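You operate a simulated robot arm through the tools that you are given. There is no shell and no other tool.

You are at the controls of a simulated robot arm. One attempt, no reset.

## Task
Vent the vacuum box, move its bag to the yellow tray, then vacuum-pack the pink mask bag and vent again.
Fine: it is the small yellow tray; the pink mask bag stays in the box with the lid closed; the two bags by the sealer stay as they are.

The check looks at the end state, three seconds after you hand in, the way a careful person would. Anything else that was tipped, shoved, dropped, spilled or broken makes it a failure. Lids that push on must go on centred and level and be pressed home; caps that screw on are set level and turned clockwise until they are tight.

## Robot
A 7-joint arm with a two-finger parallel gripper, fixed in place. Base frame: the origin is on the floor under the middle of its stand, x ahead of it, y to its left, z up; the work surface is at about z = 840. Readings come in mm, rad, newtons and seconds.
It reaches about 1372 mm from its shoulder. Its first joint turns from -2.601 to 2.601 rad. Payload 3.43 kg.
The TCP is the grasp point between the finger pads, 30 mm short of the fingertips. In the tool frame z runs along the fingers and y along their closing line. The gripper opens to 94 mm. The fingers are 28 mm wide and 10 mm thick; the gripper's body (50 by 96 mm) begins 55 mm behind the TCP.
Orientation is that of the tool frame in the base frame, as a unit quaternion [x, y, z, w]. With the fingers straight down and closing along the base's y, the tool's x points along the base's -x, its y along +y and its z along -z.

## Interface
- The arm moves only by the tool drive_tool. Its argument "plan" is a list of rows, each a list of 3 entries, a list of its own where there are three numbers: the turn, a rotation vector about the tool's x, y, z in rad, then the shift along the tool's x, y, z in mm, then the opening, from 0 (shut) to 1 (fully open). In form: [[[rx, ry, rz], [tx, ty, tz], hand], ...]. A call has 1 to 20 rows; each row is the pose to reach, as a shift and turn from the pose commanded when the call began, along the tool's axes at that moment. A row lasts 0.2 s, in which the tool goes at most 50 mm and 0.15 rad; a call with a longer step from one row to the next is refused whole, and so is a gripper value outside its range. A pose out of reach is approached as far as the arm can. The call stops where the force on the tool passes 40 N (or 10 N more than at its start, if that is more) or the arm is blocked; 0.2 s more then pass. Each finger travels about 45 mm/s and halts on what it meets, pressing with about 31 N; the grip force reading is that of the motor and also rises with nothing between the fingers. The clock runs only during rows and for 0.2 s after the last one: add rows that repeat a pose to give the fingers time. The reply holds the time, the measured pose of the TCP, the force on the tool along the base axes, the opening and the grip force, in the units named above and with some noise, with the torque about the TCP (base axes, N m) and any sound that the robot's microphone picked up, and new pictures: "views" is both (left out), scene, wrist or none.
- Cameras (640 x 400 px; columns grow to the right, rows downward): "scene" is fixed at [399.5, -652.3, 1450.3]; the picture's right is [-0.97, 0.23, 0.00], its down [0.07, 0.29, -0.96] and it looks along [-0.22, -0.93, -0.29] (base axes); focal length 214 px, centre (320, 200). "wrist" rides on the gripper at [76, 14, -102] in the tool frame; the picture's right is [-0.18, 0.98, 0.00], its down [-0.75, -0.14, -0.64] and it looks along [-0.63, -0.12, 0.77] (tool axes); focal length 243 px, centre (320, 200). There is no depth. A picture from a camera that has moved, and an enlarged one, comes with that camera's place and axes in the base frame and with its lens.
- inspect(camera, box): a new picture of the part [left, top, right, bottom] of that camera's present view, enlarged. No time passes.
- sign_off(): hands the job in; it is judged then, once.

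Places have to be worked out from the pictures, the camera data and where the tool is seen. Open the gripper and draw the arm clear of the work before you hand the job in, unless the task says otherwise.

The tools are called after "Request:" as a command line: name --argument value ..., lists and objects as JSON in quotes. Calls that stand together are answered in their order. drive_tool: Moves the arm, as the interface text tells. Its arguments: {"type":"object","properties":{"plan":{"type":"array","items":{"type":"array"}},"views":{"type":"string","enum":["both","scene","wrist","none"]}},"required":["plan"]} The other tools are called the same way: inspect (camera, box) takes an enlarged picture of a part of a camera's view; sign_off () hands the job in.

At the start:

```text
time_s: 0.0
eef_pos: [258.6, -954.1, 1238.0]
ee_rot: [0.0, 1.0, 0.0, 0.0]
contact_force: [0.5, -0.2, 0.5]
torque: [0.01, 0.01, 0.03]
gripper_width: 94.0
grasp_force: 0.1
```

scene: 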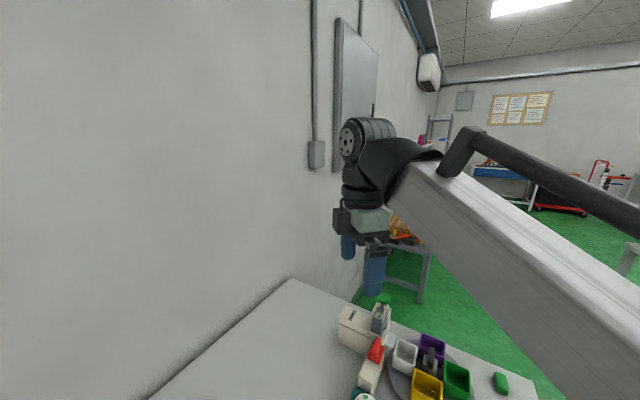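
wrist: 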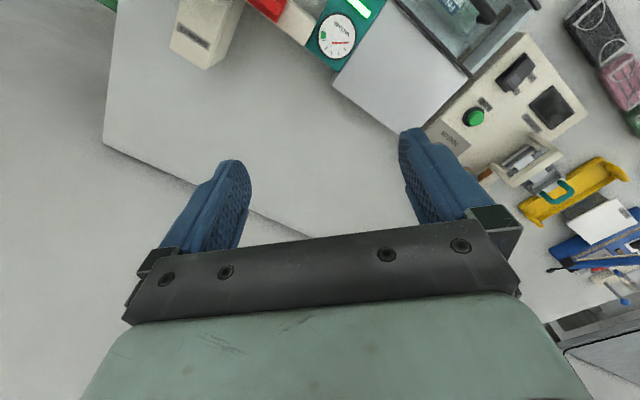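

I start by looking closer at both pictures to identify the vacuum box, its controls, trays and bags. No motion yet.

Request:
inspect --camera "wrist" --box '[320, 0, 640, 200]'

Request:
inspect --camera "wrist" --box '[160, 0, 480, 200]'

Request:
inspect --camera "scene" --box '[320, 280, 560, 400]'

```text
2.00 times, centred on (480, 100) of wrist
camera zoom: at [180.7, -940.4, 1340.3], right [0.18, 0.98, 0.0], down [0.75, -0.14, 0.64], along [0.63, -0.12, -0.77], focal length 485 px, centre (0, 400)
```

zoom: 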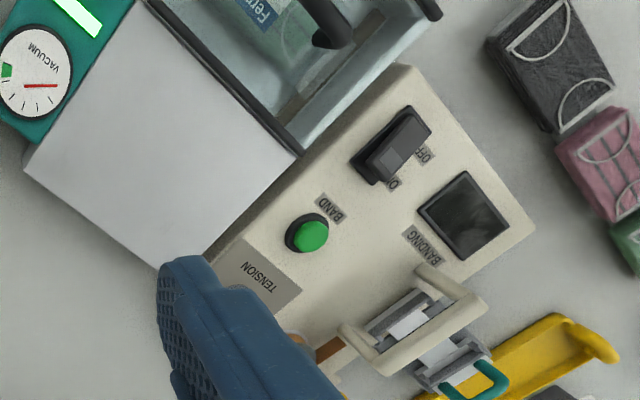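

```text
2.00 times, centred on (320, 100) of wrist
camera zoom: at [180.7, -940.4, 1340.3], right [0.18, 0.98, 0.0], down [0.75, -0.14, 0.64], along [0.63, -0.12, -0.77], focal length 485 px, centre (320, 400)
```

zoom: 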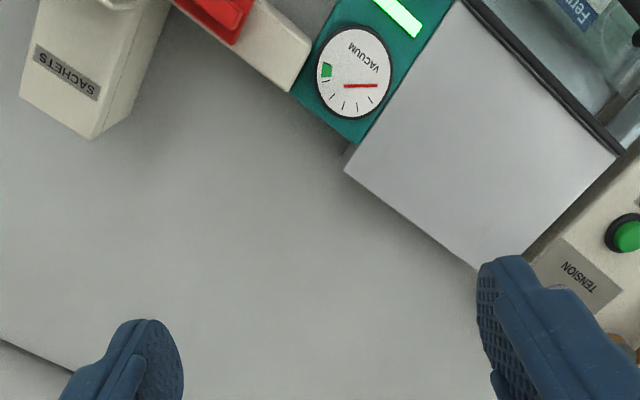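

```text
2.67 times, centred on (440, 340) of scene
camera zoom: at [399.5, -652.3, 1450.3], right [-0.97, 0.23, 0.0], down [0.07, 0.29, -0.96], along [-0.22, -0.93, -0.29], focal length 572 px, centre (0, -173)
```

zoom: 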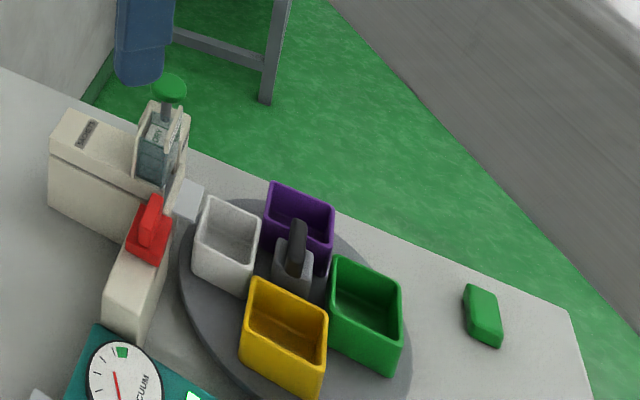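

The box with the "Fer.." label appears near (240, -730) and the gauge near (230, -925). I raise and pull the tool back toward -x, +y to get an overview of the bench with the wrist camera.

Request:
drive_tool --plan '[[[0, 0, 0], [37, 19, -12], 1], [[0, 0, 0], [75, 38, -25], 1], [[0, 0, 0], [112, 56, -37], 1], [[0, 0, 0], [150, 75, -50], 1], [[0, 0, 0], [187, 94, -62], 1], [[0, 0, 0], [225, 112, -75], 1], [[0, 0, 0], [262, 131, -87], 1], [[0, 0, 0], [300, 150, -100], 1]]'

```text
time_s: 1.8
eef_pos: [-45.5, -838.0, 1287.3]
ee_rot: [0.0, 0.999, -0.047, -0.005]
contact_force: [-0.3, 0.3, 0.1]
torque: [0.01, 0.01, 0.02]
gripper_width: 94.2
grasp_force: 0.1
out of reach, approached as far as the arm can: row 2, 3, 4, 5, 6, 7, 8
camera wrist: at [-120.4, -815.6, 1389.3], right [0.18, 0.98, -0.09], down [0.76, -0.08, 0.64], along [0.62, -0.19, -0.76], focal length 243 px, centre (320, 200)
```

scene: 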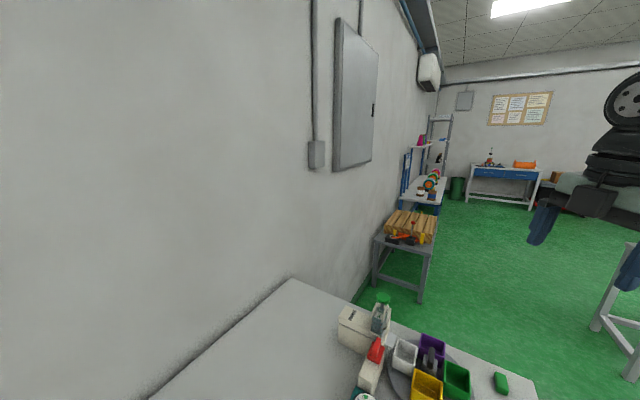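
wrist: 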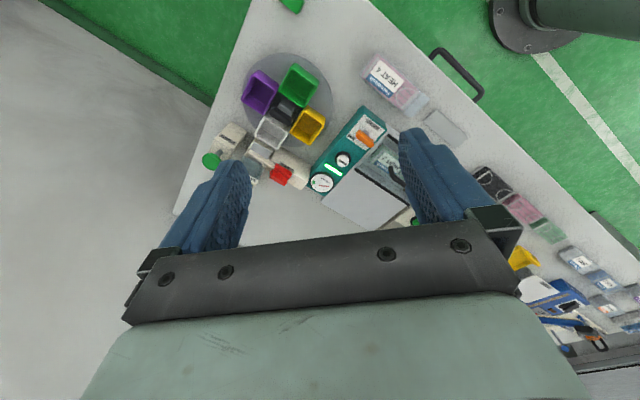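

The overview shows the vacuum sealer (teal panel) with its dial and switch, a carousel of trays, and bags along the bench. I enlarge parts of this view.

Request:
inspect --camera "wrist" --box '[290, 40, 480, 240]'

Request:
inspect --camera "wrist" --box '[190, 40, 350, 220]'

Request:
inspect --camera "wrist" --box '[460, 150, 640, 370]'

```text
2.00 times, centred on (385, 140) of wrist
camera zoom: at [-120.4, -815.6, 1389.3], right [0.18, 0.98, -0.09], down [0.76, -0.08, 0.64], along [0.62, -0.19, -0.76], focal length 485 px, centre (190, 320)
```

zoom: 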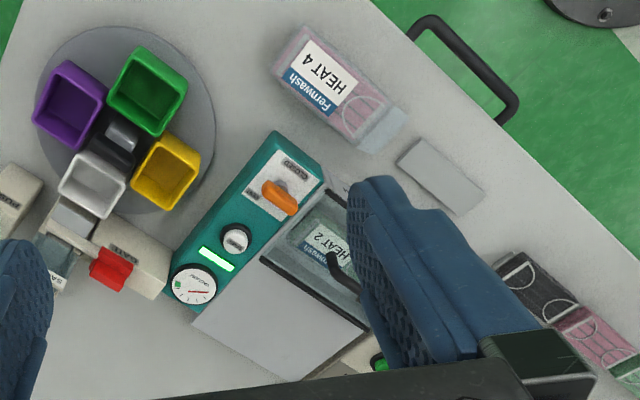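

```text
2.22 times, centred on (270, 130) of wrist
camera zoom: at [-120.4, -815.6, 1389.3], right [0.18, 0.98, -0.09], down [0.76, -0.08, 0.64], along [0.62, -0.19, -0.76], focal length 539 px, centre (431, 356)
```

zoom: 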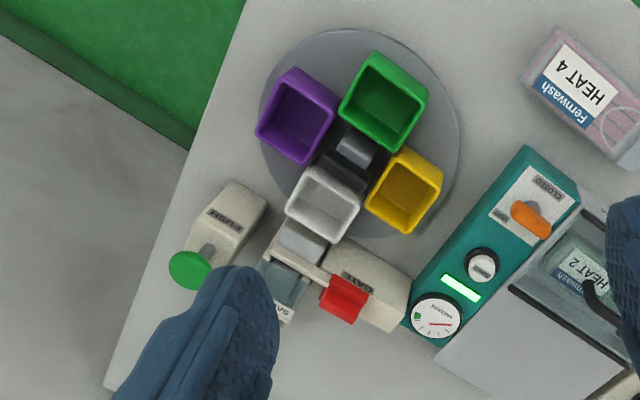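

```text
1.82 times, centred on (550, 260) of wrist
camera zoom: at [-120.4, -815.6, 1389.3], right [0.18, 0.98, -0.09], down [0.76, -0.08, 0.64], along [0.62, -0.19, -0.76], focal length 441 px, centre (-98, 91)
```

zoom: 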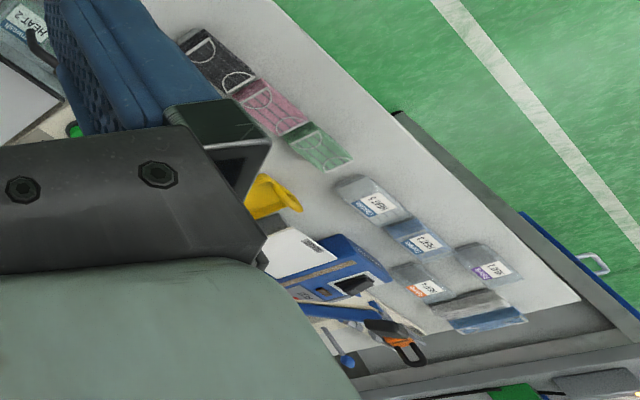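

The bench front edge runs along roughly (0.69, 0.73) and the box sits near (190, -770). I yaw the tool so the camera looks squarely across the bench and shift for a better view of the box.

Request:
drive_tool --plan '[[[0, 0, 0.12], [-15, 20, 5], 1], [[0, 0, 0.25], [-30, 40, 10], 1], [[0, 0, 0.38], [-45, 60, 15], 1], [[0, 0, 0.5], [-60, 80, 20], 1], [[0, 0, 0.63], [-80, 110, 30], 1], [[0, 0, 0.757], [-100, 140, 40], 1], [[0, 0, 0.757], [-100, 140, 40], 1]]'

```text
time_s: 3.4
eef_pos: [55.9, -708.0, 1220.8]
ee_rot: [0.369, 0.928, -0.052, 0.015]
contact_force: [0.6, -0.6, -0.4]
torque: [0.01, 0.03, -0.01]
gripper_width: 94.0
grasp_force: 0.0
out of reach, approached as far as the arm can: row 3, 4, 5, 6, 7
camera wrist: at [9.1, -635.8, 1315.5], right [0.81, 0.58, -0.07], down [0.46, -0.55, 0.7], along [0.37, -0.6, -0.71], focal length 243 px, centre (320, 200)
```

scene: 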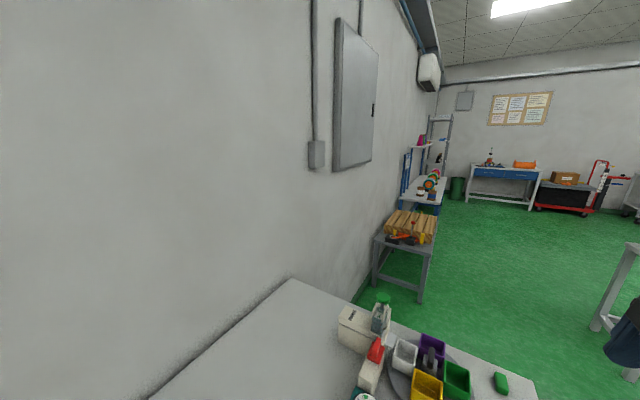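
wrist: 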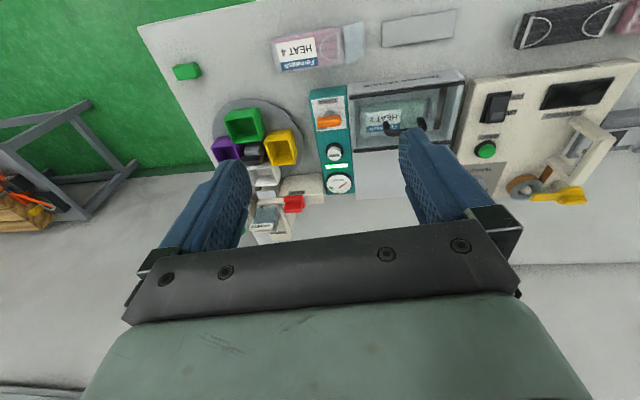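

Now the camera is aligned with the bench. I enlarge the vacuum box and its surroundings.

Request:
inspect --camera "wrist" --box '[260, 0, 480, 210]'

Request:
inspect --camera "wrist" --box '[300, 60, 410, 210]'

Request:
inspect --camera "wrist" --box '[440, 0, 640, 220]'

```text
1.90 times, centred on (370, 105) of wrist
camera zoom: at [9.1, -635.8, 1315.5], right [0.81, 0.58, -0.07], down [0.46, -0.55, 0.7], along [0.37, -0.6, -0.71], focal length 462 px, centre (225, 381)
```

zoom: 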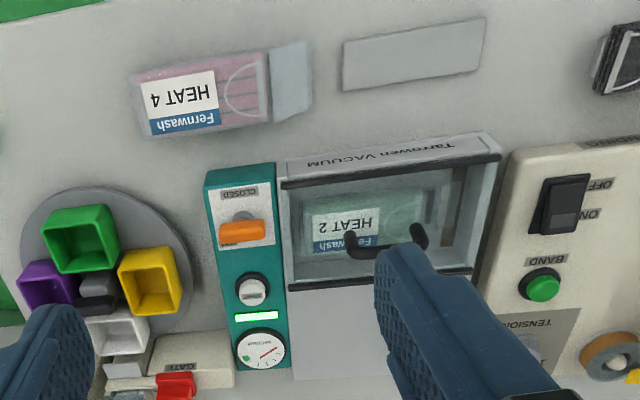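

```text
2.67 times, centred on (355, 135) of wrist
camera zoom: at [9.1, -635.8, 1315.5], right [0.81, 0.58, -0.07], down [0.46, -0.55, 0.7], along [0.37, -0.6, -0.71], focal length 647 px, centre (227, 373)
```

zoom: 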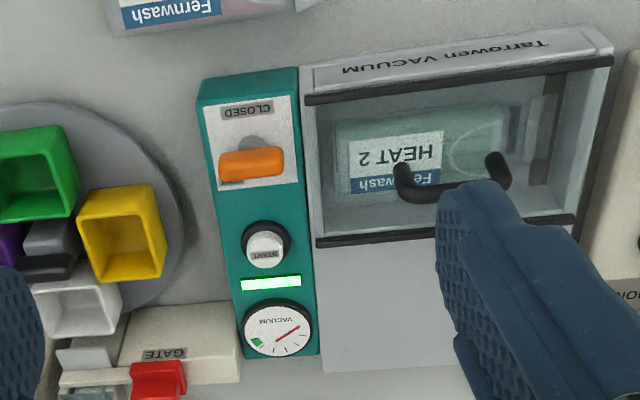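

```text
1.82 times, centred on (540, 110) of wrist
camera zoom: at [9.1, -635.8, 1315.5], right [0.81, 0.58, -0.07], down [0.46, -0.55, 0.7], along [0.37, -0.6, -0.71], focal length 441 px, centre (-80, 364)
```

zoom: 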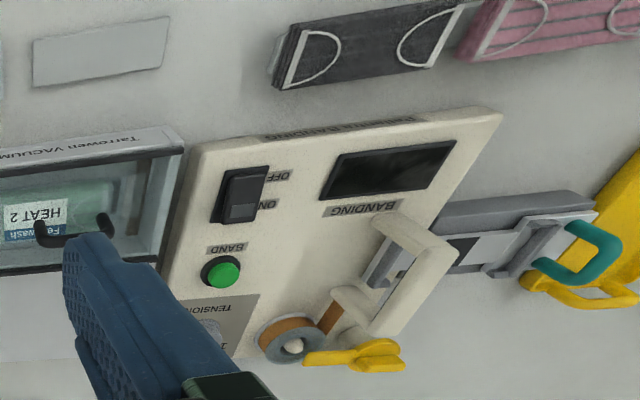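

The orange valve lever, START button, status light and gauge are on the teal panel; the lid has a black handle and the HEAT 2 bag lies inside. I lower the tool for a close look at the panel and the lid.

Request:
drive_tool --plan '[[[0, 0, 0], [-17, -2, 40], 1], [[0, 0, 0], [-34, -4, 80], 1], [[0, 0, 0], [-51, -5, 120], 1], [[0, 0, 0], [-69, -7, 160], 1], [[0, 0, 0], [-69, -7, 160], 1]]' --views "wrist"

```text
time_s: 4.6
eef_pos: [97.4, -777.3, 1064.4]
ee_rot: [0.368, 0.928, -0.045, 0.011]
contact_force: [0.5, 0.2, -0.5]
torque: [0.0, -0.01, 0.01]
gripper_width: 94.0
grasp_force: 0.0
camera wrist: at [52.3, -706.7, 1160.8], right [0.81, 0.58, -0.06], down [0.46, -0.56, 0.69], along [0.37, -0.59, -0.72], focal length 243 px, centre (320, 200)
```

wrist: 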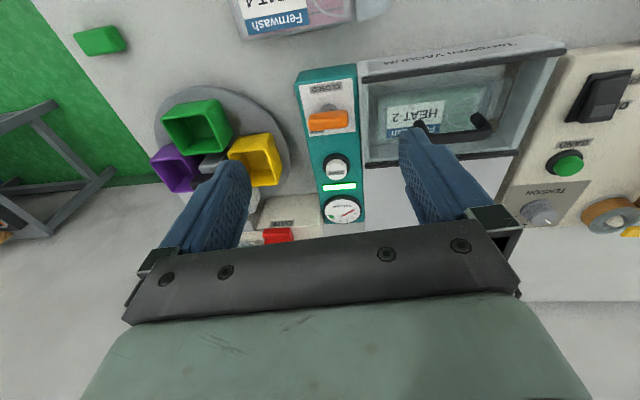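

The commanded pose seems to follow the pose reached, so a small tilt remains. I correct the tilt with a small turn and then inspect the panel.

Request:
drive_tool --plan '[[[-0.0755, 0.0536, 0], [0, 0, 0], 1], [[-0.0755, 0.0536, 0], [0, 0, 0], 1]]' --views "wrist"

Request:
inspect --camera "wrist" --box '[280, 50, 400, 230]'

Request:
inspect --camera "wrist" --box '[340, 20, 600, 230]'

```text
time_s: 5.2
eef_pos: [98.4, -775.8, 1063.3]
ee_rot: [0.37, 0.929, 0.001, 0.001]
contact_force: [0.1, -0.1, -0.2]
torque: [-0.01, -0.01, -0.01]
gripper_width: 93.9
grasp_force: 0.1
camera wrist: at [51.1, -714.5, 1166.5], right [0.81, 0.59, 0.0], down [0.45, -0.62, 0.64], along [0.38, -0.52, -0.77], focal length 243 px, centre (320, 200)
```

wrist: 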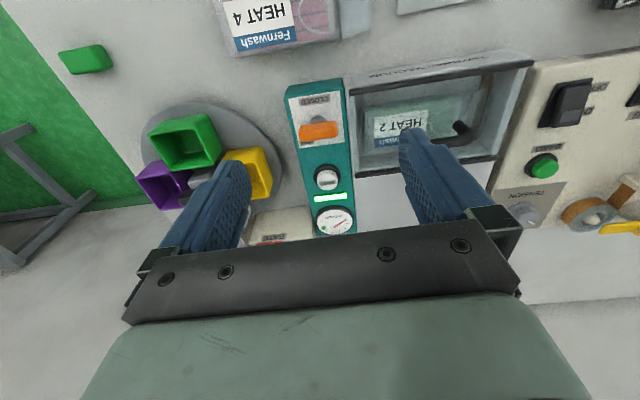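

```text
2.22 times, centred on (340, 140) of wrist
camera zoom: at [51.1, -714.5, 1166.5], right [0.81, 0.59, 0.0], down [0.45, -0.62, 0.64], along [0.38, -0.52, -0.77], focal length 539 px, centre (276, 333)
```

zoom: 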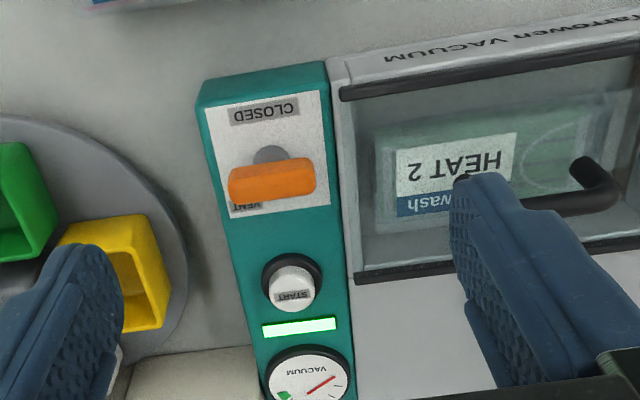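

```text
1.90 times, centred on (470, 125) of wrist
camera zoom: at [51.1, -714.5, 1166.5], right [0.81, 0.59, 0.0], down [0.45, -0.62, 0.64], along [0.38, -0.52, -0.77], focal length 462 px, centre (34, 343)
```

zoom: 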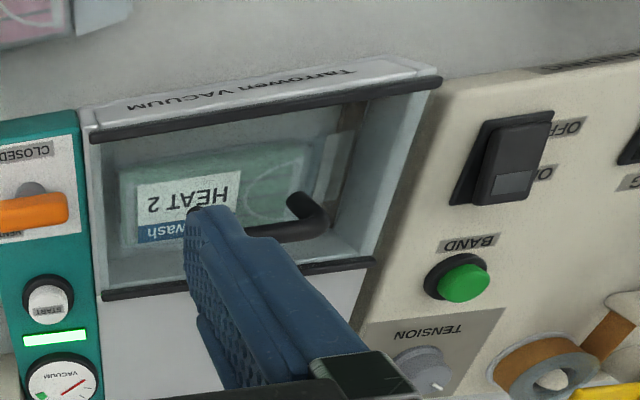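

I zoom tighter on the valve labels, gauge and lid details.

Request:
inspect --camera "wrist" --box '[280, 80, 350, 160]'

Request:
inspect --camera "wrist" --box '[300, 160, 370, 240]'

Request:
inspect --camera "wrist" --box '[340, 40, 550, 190]'

```text
5.00 times, centred on (315, 120) of wrist
camera zoom: at [51.1, -714.5, 1166.5], right [0.81, 0.59, 0.0], down [0.45, -0.62, 0.64], along [0.38, -0.52, -0.77], focal length 1213 px, centre (345, 600)
```

zoom: 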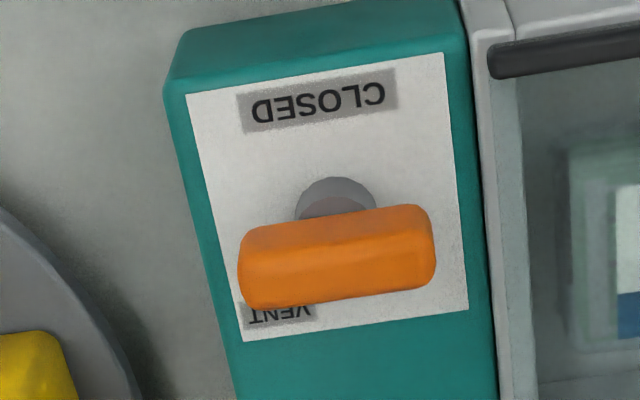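

```text
5.00 times, centred on (335, 200) of wrist
camera zoom: at [51.1, -714.5, 1166.5], right [0.81, 0.59, 0.0], down [0.45, -0.62, 0.64], along [0.38, -0.52, -0.77], focal length 1213 px, centre (245, 200)
```

zoom: 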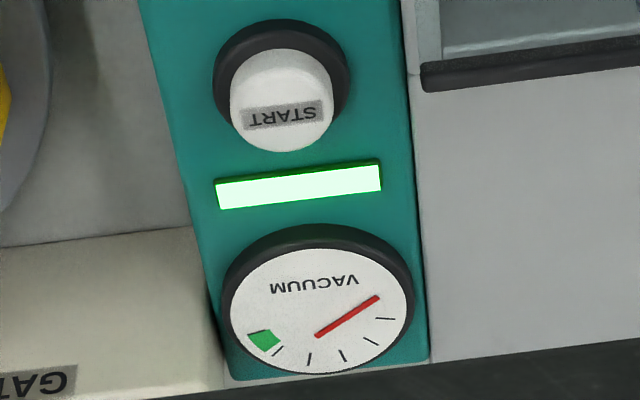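

```text
2.67 times, centred on (445, 115) of wrist
camera zoom: at [51.1, -714.5, 1166.5], right [0.81, 0.59, 0.0], down [0.45, -0.62, 0.64], along [0.38, -0.52, -0.77], focal length 647 px, centre (-13, 427)
```

zoom: 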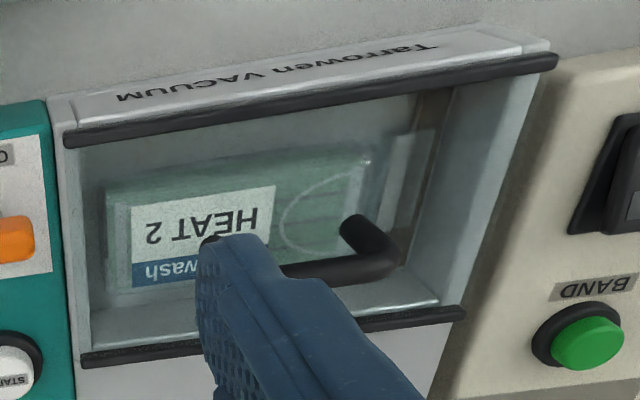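

I take an even tighter picture of the gauge and the lid handle/hinge area.

Request:
inspect --camera "wrist" --box '[310, 198, 362, 238]'

Request:
inspect --camera "wrist" --box '[425, 100, 525, 190]'

```text
10.00 times, centred on (336, 218) of wrist
camera zoom: at [51.1, -714.5, 1166.5], right [0.81, 0.59, 0.0], down [0.45, -0.62, 0.64], along [0.38, -0.52, -0.77], focal length 2426 px, centre (160, 20)
```

zoom: 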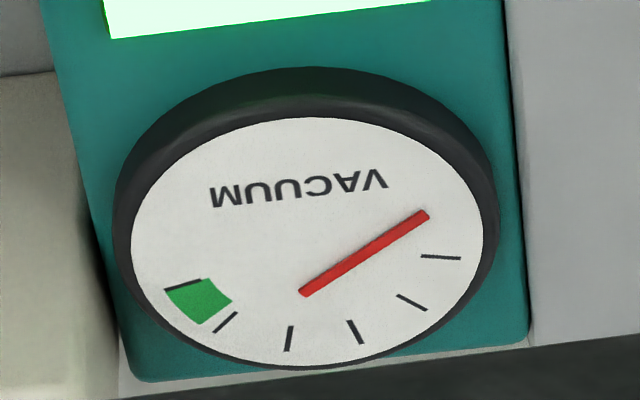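

```text
4.44 times, centred on (475, 145) of wrist
camera zoom: at [51.1, -714.5, 1166.5], right [0.81, 0.59, 0.0], down [0.45, -0.62, 0.64], along [0.38, -0.52, -0.77], focal length 1078 px, centre (-369, 444)
```

zoom: 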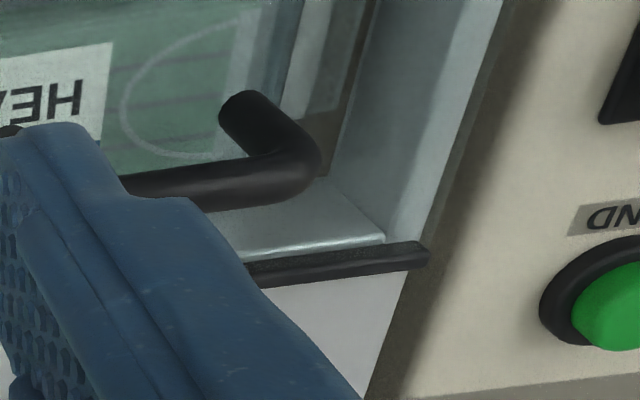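

The lid corners triangulate to about (123,-759), (253,-630), (200,-834), (326,-707) at z≈895, so the box is turned 45° to the base axes, with a centred U-handle on the lid. I tilt the wrist and get a low front view to understand how the lid opens.

Request:
drive_tool --plan '[[[0, -0.12, 0.01], [14, 24, 18], 1], [[0, -0.24, 0.02], [29, 48, 36], 1], [[0, -0.36, 0.028], [44, 72, 54], 1], [[0, -0.48, 0.028], [58, 96, 72], 1], [[0, -0.6, 0.028], [73, 120, 90], 1], [[0, -0.6, 0.028], [73, 120, 90], 1]]' --views "wrist"

```text
time_s: 6.6
eef_pos: [128.3, -637.6, 974.2]
ee_rot: [0.366, 0.882, -0.109, 0.276]
contact_force: [0.0, -1.0, 0.4]
torque: [-0.04, 0.03, -0.02]
gripper_width: 94.1
grasp_force: 0.0
camera wrist: at [50.9, -543.3, 1014.7], right [0.8, 0.59, 0.11], down [0.08, -0.29, 0.96], along [0.59, -0.76, -0.27], focal length 243 px, centre (320, 200)
```

wrist: 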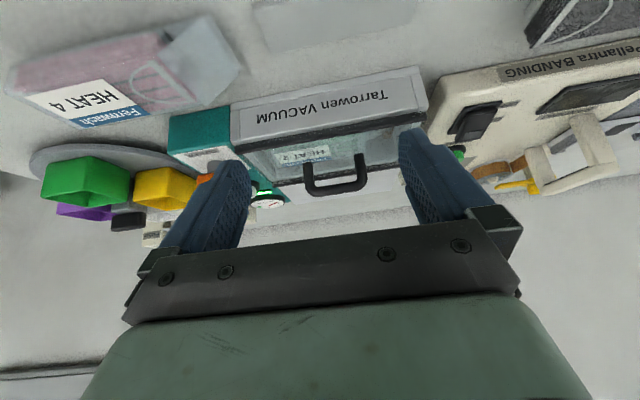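

Request:
inspect --camera "wrist" --box '[220, 60, 440, 215]'

Request:
inspect --camera "wrist" --box '[0, 0, 260, 170]'

Request:
inspect --camera "wrist" --box '[160, 130, 300, 220]'

```text
2.58 times, centred on (330, 138) of wrist
camera zoom: at [50.9, -543.3, 1014.7], right [0.8, 0.59, 0.11], down [0.08, -0.29, 0.96], along [0.59, -0.76, -0.27], focal length 626 px, centre (294, 361)
```

zoom: 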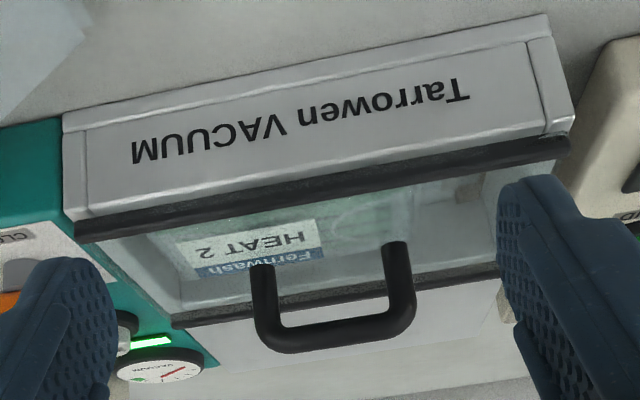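

```text
2.35 times, centred on (130, 85) of wrist
camera zoom: at [50.9, -543.3, 1014.7], right [0.8, 0.59, 0.11], down [0.08, -0.29, 0.96], along [0.59, -0.76, -0.27], focal length 571 px, centre (767, 471)
```

zoom: 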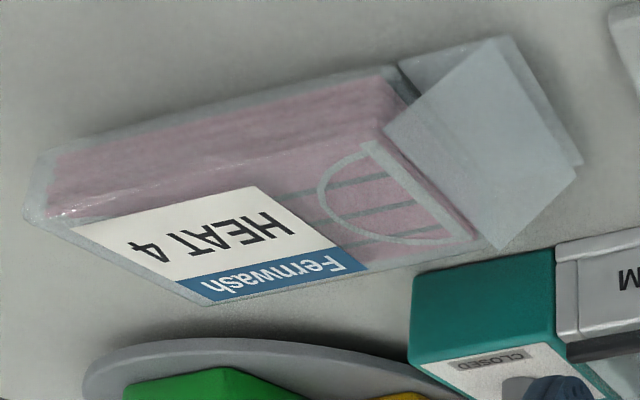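

```text
4.44 times, centred on (230, 175) of wrist
camera zoom: at [50.9, -543.3, 1014.7], right [0.8, 0.59, 0.11], down [0.08, -0.29, 0.96], along [0.59, -0.76, -0.27], focal length 1078 px, centre (720, 311)
```

zoom: 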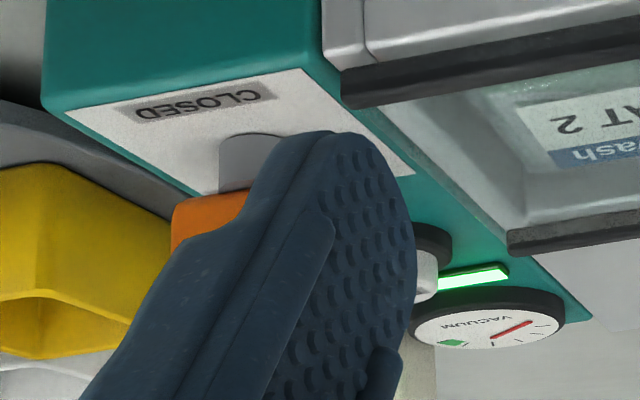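

The low view confirms a flat glass lid with a central U-handle (bar at about z 933 over (224,-733)), and the HEAT 4 bag is the pink mask bag with an open end at its left. Before acting I check which yellow tray is meant, so I rise and look at the left part of the bench.

Request:
drive_tool --plan '[[[0, 0.1, 0], [-25, 0, -36], 1], [[0, 0.2, 0], [-50, 0, -72], 1], [[0, 0.3, 0], [-75, 20, -109], 1], [[0, 0.4, 0], [-99, 60, -140], 1], [[0, 0.5, 0], [-108, 105, -135], 1], [[0, 0.6, 0], [-118, 150, -128], 1], [[0, 0.6, 0], [-128, 195, -120], 1], [[0, 0.6, 0], [-138, 240, -112], 1], [[0, 0.6, 0], [-150, 285, -105], 1], [[0, 0.6, 0], [-164, 325, -98], 1], [[0, 0.6, 0], [-177, 360, -92], 1], [[0, 0.6, 0], [-177, 360, -92], 1]]' --views "both"

```text
refused: row 4 steps farther than a row can; nothing moved
```

One step was too long; I resend the same path with finer steps.

Request:
drive_tool --plan '[[[0, 0.1, 0], [-25, 0, -36], 1], [[0, 0.2, 0], [-50, 0, -72], 1], [[0, 0.3, 0], [-75, 10, -109], 1], [[0, 0.4, 0], [-97, 30, -138], 1], [[0, 0.5, 0], [-105, 75, -136], 1], [[0, 0.6, 0], [-114, 120, -130], 1], [[0, 0.6, 0], [-122, 165, -124], 1], [[0, 0.6, 0], [-131, 210, -118], 1], [[0, 0.6, 0], [-142, 255, -111], 1], [[0, 0.6, 0], [-154, 297, -104], 1], [[0, 0.6, 0], [-166, 330, -98], 1], [[0, 0.6, 0], [-177, 360, -92], 1], [[0, 0.6, 0], [-177, 360, -92], 1]]' --views "both"

```text
time_s: 7.9
eef_pos: [208.7, -591.5, 1128.9]
ee_rot: [0.378, 0.925, -0.018, 0.037]
contact_force: [5.2, -3.4, -6.4]
torque: [-0.15, 0.38, -0.29]
gripper_width: 94.1
grasp_force: 0.0
out of reach, approached as far as the arm can: row 6
stopped in row 6: the force on the tool passed its limit at 60 N (the readings are from after the stop); the commanded pose is now the measured one
camera wrist: at [157.4, -523.1, 1225.0], right [0.82, 0.57, 0.01], down [0.4, -0.59, 0.7], along [0.41, -0.57, -0.71], focal length 243 px, centre (320, 200)
```

scene: 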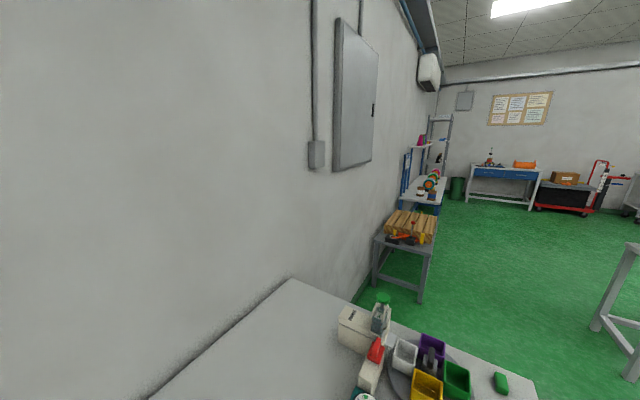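
wrist: 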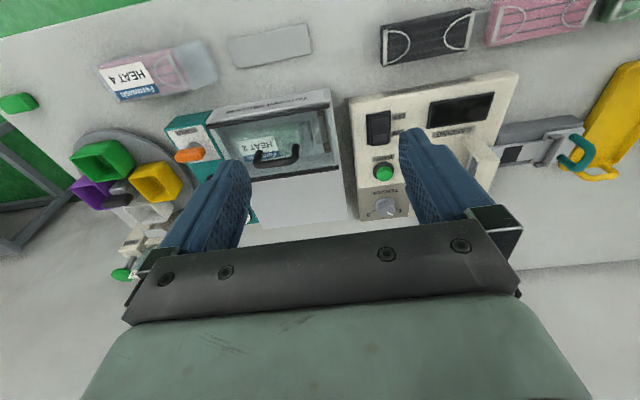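

The call stopped on a force spike while the arm was also near a reach limit close to its base; nothing visible is near the tool, so I suspect arm-posture jerk. I back off outward slightly and re-read the force.

Request:
drive_tool --plan '[[[0, 0, 0], [-10, 0, 0], 1], [[0, 0, 0], [-25, 0, 0], 1], [[0, 0, 0], [-25, 0, 0], 1]]' --views "wrist"

```text
time_s: 8.7
eef_pos: [226.9, -608.9, 1132.8]
ee_rot: [0.377, 0.925, -0.018, 0.036]
contact_force: [0.0, -0.2, 0.5]
torque: [-0.01, -0.04, 0.0]
gripper_width: 94.0
grasp_force: 0.1
camera wrist: at [174.6, -540.9, 1228.0], right [0.82, 0.57, 0.01], down [0.4, -0.59, 0.7], along [0.41, -0.57, -0.71], focal length 243 px, centre (320, 200)
```

wrist: 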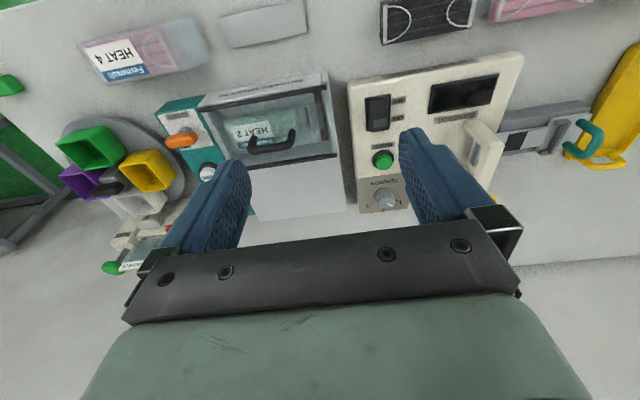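

Forces are back to zero, so it was a posture jerk. I move left along the bench, staying farther from the base, to look at the yellow object and the sealer.

Request:
drive_tool --plan '[[[0, 0, 0], [-10, 25, 0], 1], [[0, 0, 0], [-20, 55, 0], 1], [[0, 0, 0], [-30, 85, 0], 1], [[0, 0, 0], [-40, 115, 0], 1], [[0, 0, 0], [-50, 145, 0], 1], [[0, 0, 0], [-60, 175, 0], 1], [[0, 0, 0], [-60, 205, 0], 1], [[0, 0, 0], [-60, 235, 0], 1], [[0, 0, 0], [-60, 265, 0], 1], [[0, 0, 0], [-60, 265, 0], 1]]' --views "wrist"

```text
time_s: 9.6
eef_pos: [310.2, -570.8, 1131.7]
ee_rot: [0.376, 0.926, -0.019, 0.038]
contact_force: [2.5, -0.3, -2.3]
torque: [-0.11, 0.18, -0.17]
gripper_width: 93.9
grasp_force: 0.3
stopped in row 4: the force on the tool passed its limit at 45 N (the readings are from after the stop); the commanded pose is now the measured one
camera wrist: at [258.4, -501.5, 1227.7], right [0.82, 0.58, 0.01], down [0.4, -0.58, 0.7], along [0.41, -0.57, -0.71], focal length 243 px, centre (320, 200)
```

wrist: 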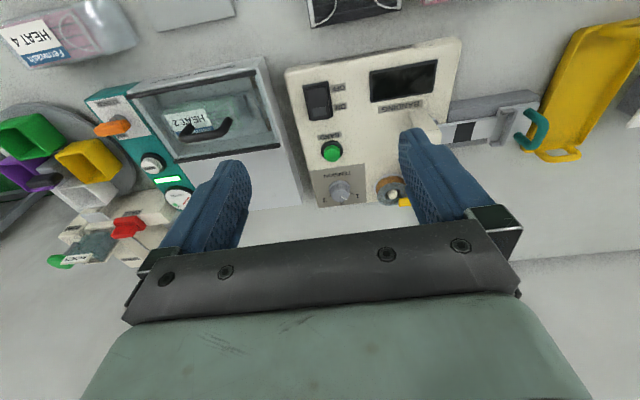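

The residual force and torque point to contact up at the wrist-camera side facing the robot, i.e. the arm folding against itself near its base. I move outward first and then left with a larger radius.

Request:
drive_tool --plan '[[[0, 0, 0], [-20, 0, 0], 1], [[0, 0, 0], [-50, 0, 0], 1], [[0, 0, 0], [-85, 10, 0], 1], [[0, 0, 0], [-110, 30, 0], 1], [[0, 0, 0], [-125, 55, 0], 1], [[0, 0, 0], [-130, 85, 0], 1], [[0, 0, 0], [-130, 115, 0], 1], [[0, 0, 0], [-130, 145, 0], 1], [[0, 0, 0], [-130, 175, 0], 1], [[0, 0, 0], [-130, 175, 0], 1]]' --views "wrist"

```text
time_s: 11.8
eef_pos: [523.2, -533.5, 1140.0]
ee_rot: [0.375, 0.926, -0.019, 0.038]
contact_force: [0.1, -0.1, -0.3]
torque: [0.01, 0.03, -0.02]
gripper_width: 94.1
grasp_force: 0.3
camera wrist: at [471.7, -465.7, 1235.5], right [0.82, 0.58, 0.01], down [0.41, -0.58, 0.7], along [0.41, -0.57, -0.71], focal length 243 px, centre (320, 200)
```

wrist: 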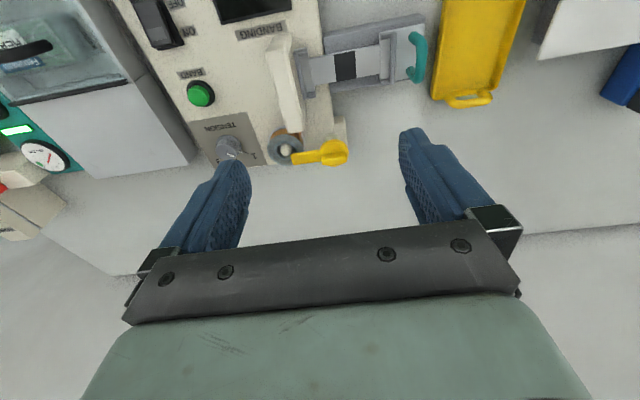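

A flat yellow tray with end handles lies beside the banding machine. I move farther left to see whether there is any other yellow tray and where the sealer is.

Request:
drive_tool --plan '[[[0, 0, 0.1], [10, 30, 0], 1], [[0, 0, 0.2], [20, 65, 0], 1], [[0, 0, 0.3], [30, 100, 0], 1], [[0, 0, 0.3], [45, 135, 0], 1], [[0, 0, 0.3], [60, 170, 0], 1], [[0, 0, 0.3], [75, 205, 0], 1], [[0, 0, 0.3], [75, 205, 0], 1]]' --views "wrist"

```text
time_s: 13.4
eef_pos: [615.5, -335.4, 1134.1]
ee_rot: [0.51, 0.859, -0.013, 0.04]
contact_force: [-0.4, -0.4, -1.1]
torque: [-0.02, 0.01, -0.02]
gripper_width: 94.1
grasp_force: 0.0
camera wrist: at [584.0, -256.4, 1229.5], right [0.95, 0.31, 0.03], down [0.2, -0.69, 0.7], along [0.24, -0.66, -0.71], focal length 243 px, centre (320, 200)
```

wrist: 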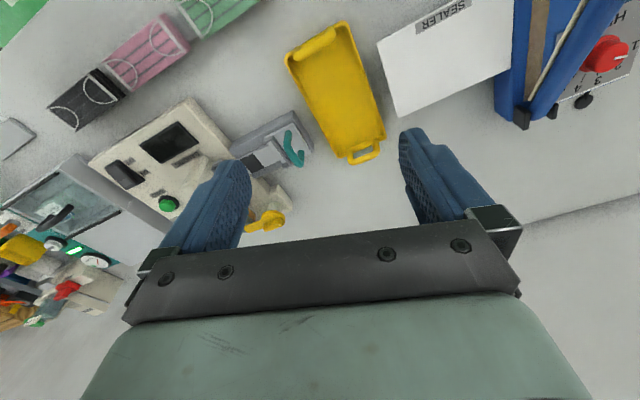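

The yellow tray with two end handles lies between the banding machine and the sealer. I yaw further to look at the rest of the bench on the left.

Request:
drive_tool --plan '[[[0, 0, -0.13], [0, 30, 0], 1], [[0, 0, -0.26], [0, 60, 0], 1], [[0, 0, -0.39], [0, 90, 0], 1], [[0, 0, -0.52], [0, 120, 0], 1], [[0, 0, -0.65], [0, 120, 0], 1], [[0, 0, -0.65], [0, 120, 0], 1]]' --views "wrist"

```text
time_s: 14.8
eef_pos: [720.0, -279.0, 1137.7]
ee_rot: [0.208, 0.977, -0.026, 0.033]
contact_force: [-0.2, 0.5, -0.8]
torque: [-0.03, 0.0, 0.02]
gripper_width: 93.7
grasp_force: 0.0
camera wrist: at [649.6, -230.3, 1232.4], right [0.57, 0.82, -0.02], down [0.59, -0.39, 0.7], along [0.57, -0.41, -0.71], focal length 243 px, centre (320, 200)
```

wrist: 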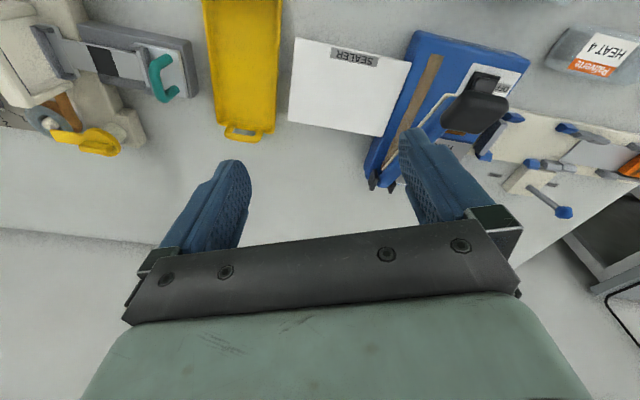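

Only one flat yellow tray exists (about 85 x 170 mm near (670,-385)), so that is the target tray. I first level the tool in place before travelling back to the vacuum box valve.

Request:
drive_tool --plan '[[[-0.037, 0.0755, 0], [0, 0, 0], 1], [[-0.037, 0.0755, 0], [0, 0, 0], 1]]' --views "wrist"

Request:
inspect --camera "wrist" --box '[380, 0, 640, 240]'

Request:
inspect --camera "wrist" --box '[180, 0, 420, 150]'

```text
time_s: 15.5
eef_pos: [721.9, -279.3, 1137.4]
ee_rot: [0.207, 0.978, -0.001, 0.005]
contact_force: [8.0, -2.8, -11.2]
torque: [-0.2, -0.05, -0.09]
gripper_width: 94.2
grasp_force: 0.1
stopped in row 2: the force on the tool passed its limit at 43 N (the readings are from after the stop); the commanded pose is now the measured one
camera wrist: at [655.4, -236.6, 1238.3], right [0.57, 0.82, 0.0], down [0.63, -0.43, 0.65], along [0.54, -0.37, -0.76], focal length 243 px, centre (320, 200)
```

wrist: 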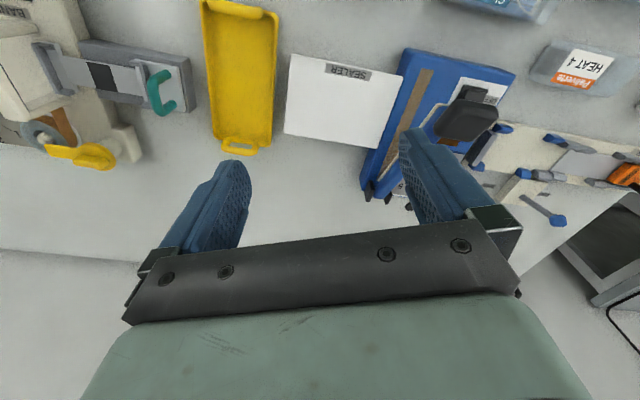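

```text
1.67 times, centred on (510, 120) of wrist
camera zoom: at [655.4, -236.6, 1238.3], right [0.57, 0.82, 0.0], down [0.63, -0.43, 0.65], along [0.54, -0.37, -0.76], focal length 404 px, centre (3, 333)
```

zoom: 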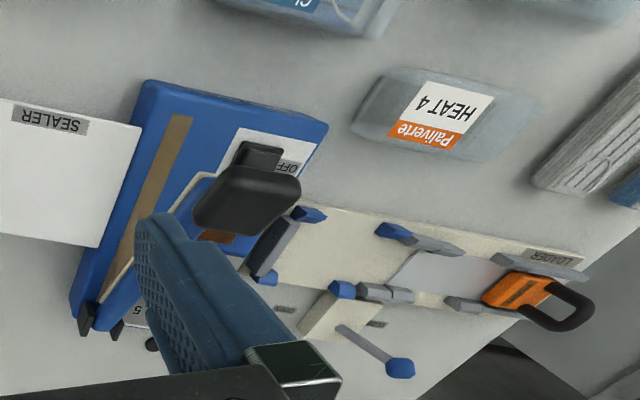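

```text
2.67 times, centred on (300, 75) of wrist
camera zoom: at [655.4, -236.6, 1238.3], right [0.57, 0.82, 0.0], down [0.63, -0.43, 0.65], along [0.54, -0.37, -0.76], focal length 647 px, centre (373, 533)
```

zoom: 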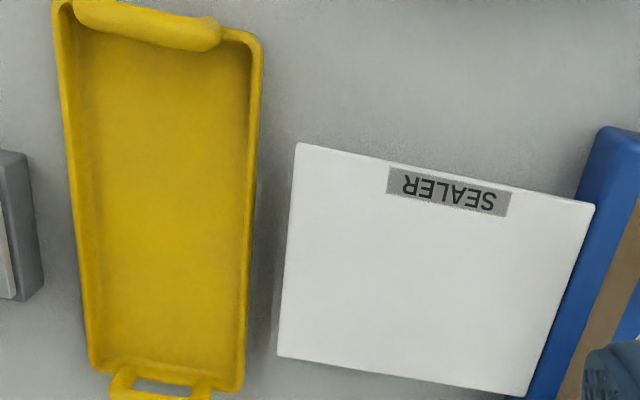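

The tool is level now; the tray is empty and clear. The camera side touches the arm's own forearm again, so I yaw the camera away while travelling back outward along the bench toward the valve.

Request:
drive_tool --plan '[[[0, 0, -0.08], [-10, -5, 3], 1], [[0, 0, -0.16], [-15, -30, 6], 1], [[0, 0, -0.26], [-10, -65, 9], 1], [[0, 0, -0.36], [0, -100, 12], 1], [[0, 0, -0.46], [10, -135, 15], 1], [[0, 0, -0.56], [20, -170, 18], 1], [[0, 0, -0.66], [30, -205, 21], 1], [[0, 0, -0.76], [40, -240, 24], 1], [[0, 0, -0.86], [50, -275, 27], 1], [[0, 0, -0.96], [60, -310, 30], 1], [[0, 0, -1.06], [70, -345, 33], 1], [[0, 0, -1.16], [78, -378, 35], 1], [[0, 0, -1.204], [83, -409, 37], 1], [[0, 0, -1.204], [83, -409, 37], 1]]' --views "wrist"

```text
time_s: 18.5
eef_pos: [478.9, -620.2, 1097.6]
ee_rot: [-0.383, 0.924, -0.003, 0.003]
contact_force: [-0.2, -0.6, -0.4]
torque: [0.0, 0.02, 0.0]
gripper_width: 94.0
grasp_force: 0.1
camera wrist: at [413.1, -664.6, 1200.9], right [-0.57, 0.82, -0.01], down [0.63, 0.44, 0.65], along [0.53, 0.36, -0.76], focal length 243 px, centre (320, 200)
```

wrist: 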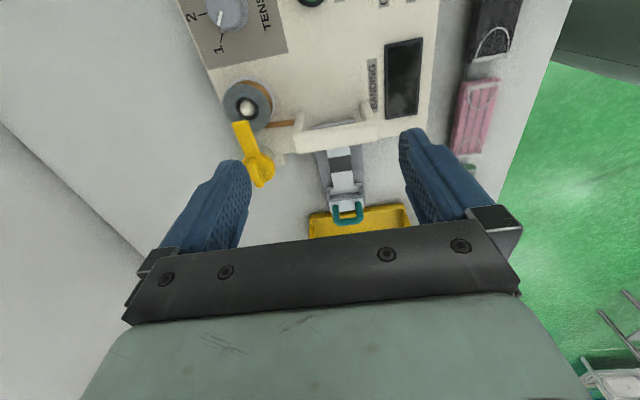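

Orientation is now vertical with the fingers closing along the bench depth. I continue to a point above the valve lever at about (116,-807).

Request:
drive_tool --plan '[[[0, 0, 0], [32, 10, 5], 1], [[0, 0, 0], [65, 20, 10], 1], [[0, 0, 0], [98, 31, 15], 1], [[0, 0, 0], [130, 41, 20], 1], [[0, 0, 0], [163, 52, 25], 1], [[0, 0, 0], [196, 62, 30], 1], [[0, 0, 0], [228, 73, 35], 1], [[0, 0, 0], [261, 83, 40], 1], [[0, 0, 0], [293, 94, 45], 1], [[0, 0, 0], [326, 104, 50], 1], [[0, 0, 0], [359, 114, 55], 1], [[0, 0, 0], [388, 124, 57], 1], [[0, 0, 0], [388, 124, 57], 1]]' --views "wrist"

Request:
inspect --camera "wrist" --box '[220, 40, 420, 200]'

```text
time_s: 21.3
eef_pos: [116.3, -807.2, 1039.4]
ee_rot: [-0.383, 0.924, -0.003, 0.003]
contact_force: [0.8, 0.2, 0.1]
torque: [0.03, 0.0, -0.01]
gripper_width: 94.1
grasp_force: 0.0
camera wrist: at [50.7, -851.4, 1142.0], right [-0.57, 0.82, -0.01], down [0.63, 0.44, 0.65], along [0.53, 0.36, -0.76], focal length 243 px, centre (320, 200)
```

wrist: 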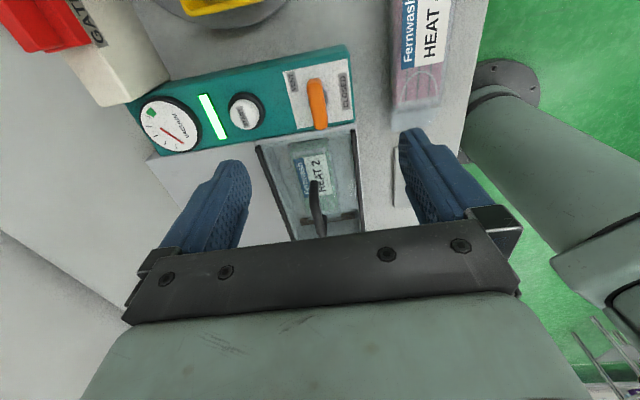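

```text
2.50 times, centred on (320, 120) of wrist
camera zoom: at [50.7, -851.4, 1142.0], right [-0.57, 0.82, -0.01], down [0.63, 0.44, 0.65], along [0.53, 0.36, -0.76], focal length 606 px, centre (320, 400)
```

zoom: 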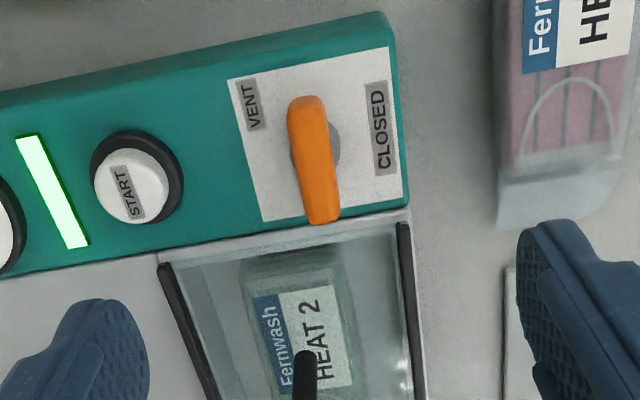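

The valve bar is centred below the gripper, running along the panel width. I partially close, descend so the fingertips straddle the bar just above the plate, and look again.

Request:
drive_tool --plan '[[[0, 0, 0], [0, 0, 25], 0.55], [[0, 0, 0], [0, 0, 50], 0.55], [[0, 0, 0], [0, 0, 75], 0.55], [[0, 0, 0], [0, 0, 95], 0.55], [[0, 0, 0], [0, 0, 105], 0.55], [[0, 0, 0], [0, 0, 113], 0.55], [[0, 0, 0], [0, 0, 113], 0.55]]' --views "wrist"

Request:
inspect --camera "wrist" --box '[200, 60, 440, 220]'

```text
time_s: 22.9
eef_pos: [119.3, -805.1, 925.0]
ee_rot: [-0.382, 0.924, -0.003, 0.003]
contact_force: [0.5, 0.5, -0.1]
torque: [0.01, -0.01, 0.0]
gripper_width: 51.6
grasp_force: 0.0
camera wrist: at [52.9, -850.5, 1028.0], right [-0.57, 0.82, -0.01], down [0.63, 0.44, 0.64], along [0.53, 0.36, -0.76], focal length 243 px, centre (320, 200)
```

wrist: 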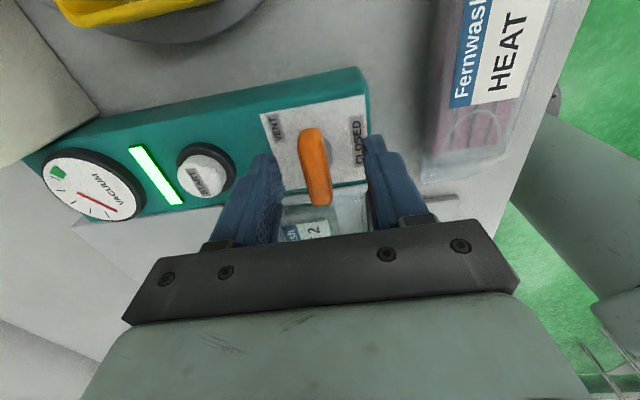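

```text
2.50 times, centred on (320, 140) of wrist
camera zoom: at [52.9, -850.5, 1028.0], right [-0.57, 0.82, -0.01], down [0.63, 0.44, 0.64], along [0.53, 0.36, -0.76], focal length 606 px, centre (320, 350)
```

zoom: 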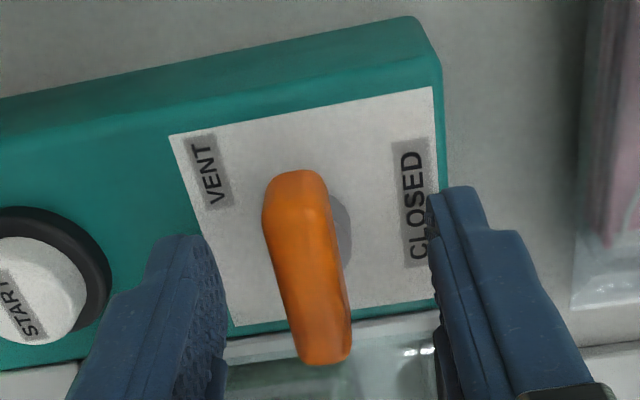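

The fingers straddle the bar correctly. I close on it and read the grip.

Request:
drive_tool --plan '[[[0, 0, 0], [0, 0, 0], 0.3], [[0, 0, 0], [0, 0, 0], 0], [[0, 0, 0], [0, 0, 0], 0], [[0, 0, 0], [0, 0, 0], 0]]' --views "wrist"

```text
time_s: 23.9
eef_pos: [120.2, -807.0, 926.5]
ee_rot: [-0.384, 0.923, -0.004, 0.004]
contact_force: [13.1, -13.5, 1.9]
torque: [-0.31, -0.43, 0.0]
gripper_width: 19.8
grasp_force: 45.3
camera wrist: at [54.1, -851.7, 1027.9], right [-0.57, 0.82, -0.01], down [0.63, 0.44, 0.65], along [0.54, 0.36, -0.76], focal length 243 px, centre (320, 200)
```

wrist: 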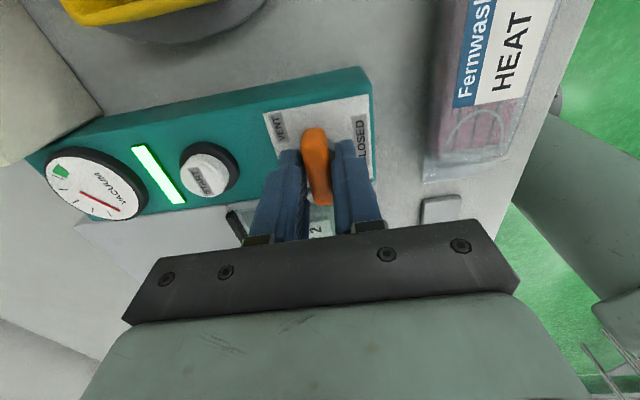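

The grip is on (19.8 mm) but the bar pulls the tool about 19 N toward the back, so my centre is ~2 mm short. I relieve that with a small shift.

Request:
drive_tool --plan '[[[0, 0, 0], [1, -1, 0], 0], [[0, 0, 0], [2, -2, 0], 0], [[0, 0, 0], [2, -2, 0], 0]]' --views "none"

```text
time_s: 24.7
eef_pos: [120.0, -806.5, 925.5]
ee_rot: [-0.383, 0.924, -0.001, 0.004]
contact_force: [21.2, 7.6, -7.6]
torque: [-0.37, 0.19, 0.05]
gripper_width: 19.6
grasp_force: 44.7
```

The depth force halved while the sideways shift loaded it along the bar; I undo the sideways part and continue the depth correction.

Request:
drive_tool --plan '[[[0, 0, 0], [-1, -1, 0], 0], [[0, 0, 0], [-2, -2, 0], 0], [[0, 0, 0], [-2, -2, 0], 0]]' --views "none"

```text
time_s: 25.5
eef_pos: [119.7, -806.7, 927.6]
ee_rot: [-0.383, 0.924, 0.0, 0.002]
contact_force: [2.3, 23.3, -21.7]
torque: [1.07, -0.54, -0.01]
gripper_width: 19.9
grasp_force: 44.9
```

Forces shifted oddly; I hold for a moment to let it settle and re-read with a picture.

Request:
drive_tool --plan '[[[0, 0, 0], [0, 0, 0], 0], [[0, 0, 0], [0, 0, 0], 0], [[0, 0, 0], [0, 0, 0], 0]]' --views "wrist"

```text
time_s: 26.4
eef_pos: [121.0, -808.2, 925.6]
ee_rot: [-0.383, 0.924, 0.002, 0.003]
contact_force: [-0.4, 0.7, -1.0]
torque: [-0.04, -0.1, 0.04]
gripper_width: 19.7
grasp_force: 45.4
stopped in row 3: the force on the tool passed its limit at 42 N (the readings are from after the stop); the commanded pose is now the measured one
camera wrist: at [54.3, -853.0, 1028.2], right [-0.56, 0.83, 0.0], down [0.63, 0.43, 0.65], along [0.53, 0.37, -0.76], focal length 243 px, centre (320, 200)
```

wrist: 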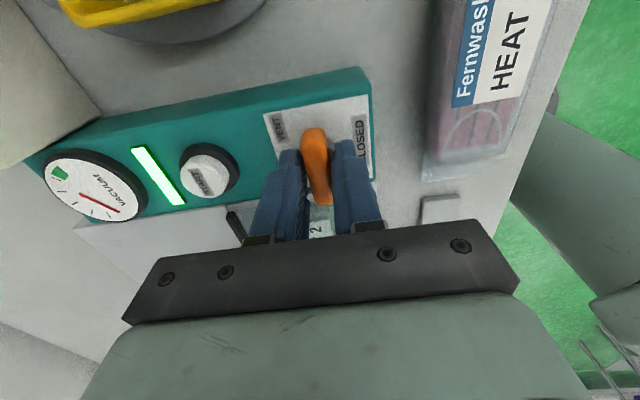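

Force is near zero with the commanded pose reset to the measured one. I try a small clockwise (from above) turn of the bar and read the torque.

Request:
drive_tool --plan '[[[0, 0, 0.05], [0, 0, 0], 0], [[0, 0, 0.1], [0, 0, 0], 0], [[0, 0, 0.1], [0, 0, 0], 0]]' --views "none"

```text
time_s: 27.2
eef_pos: [120.1, -807.5, 925.6]
ee_rot: [-0.335, 0.942, 0.003, 0.003]
contact_force: [-0.8, -0.4, -0.3]
torque: [0.13, -0.1, 0.14]
gripper_width: 19.6
grasp_force: 45.1
```

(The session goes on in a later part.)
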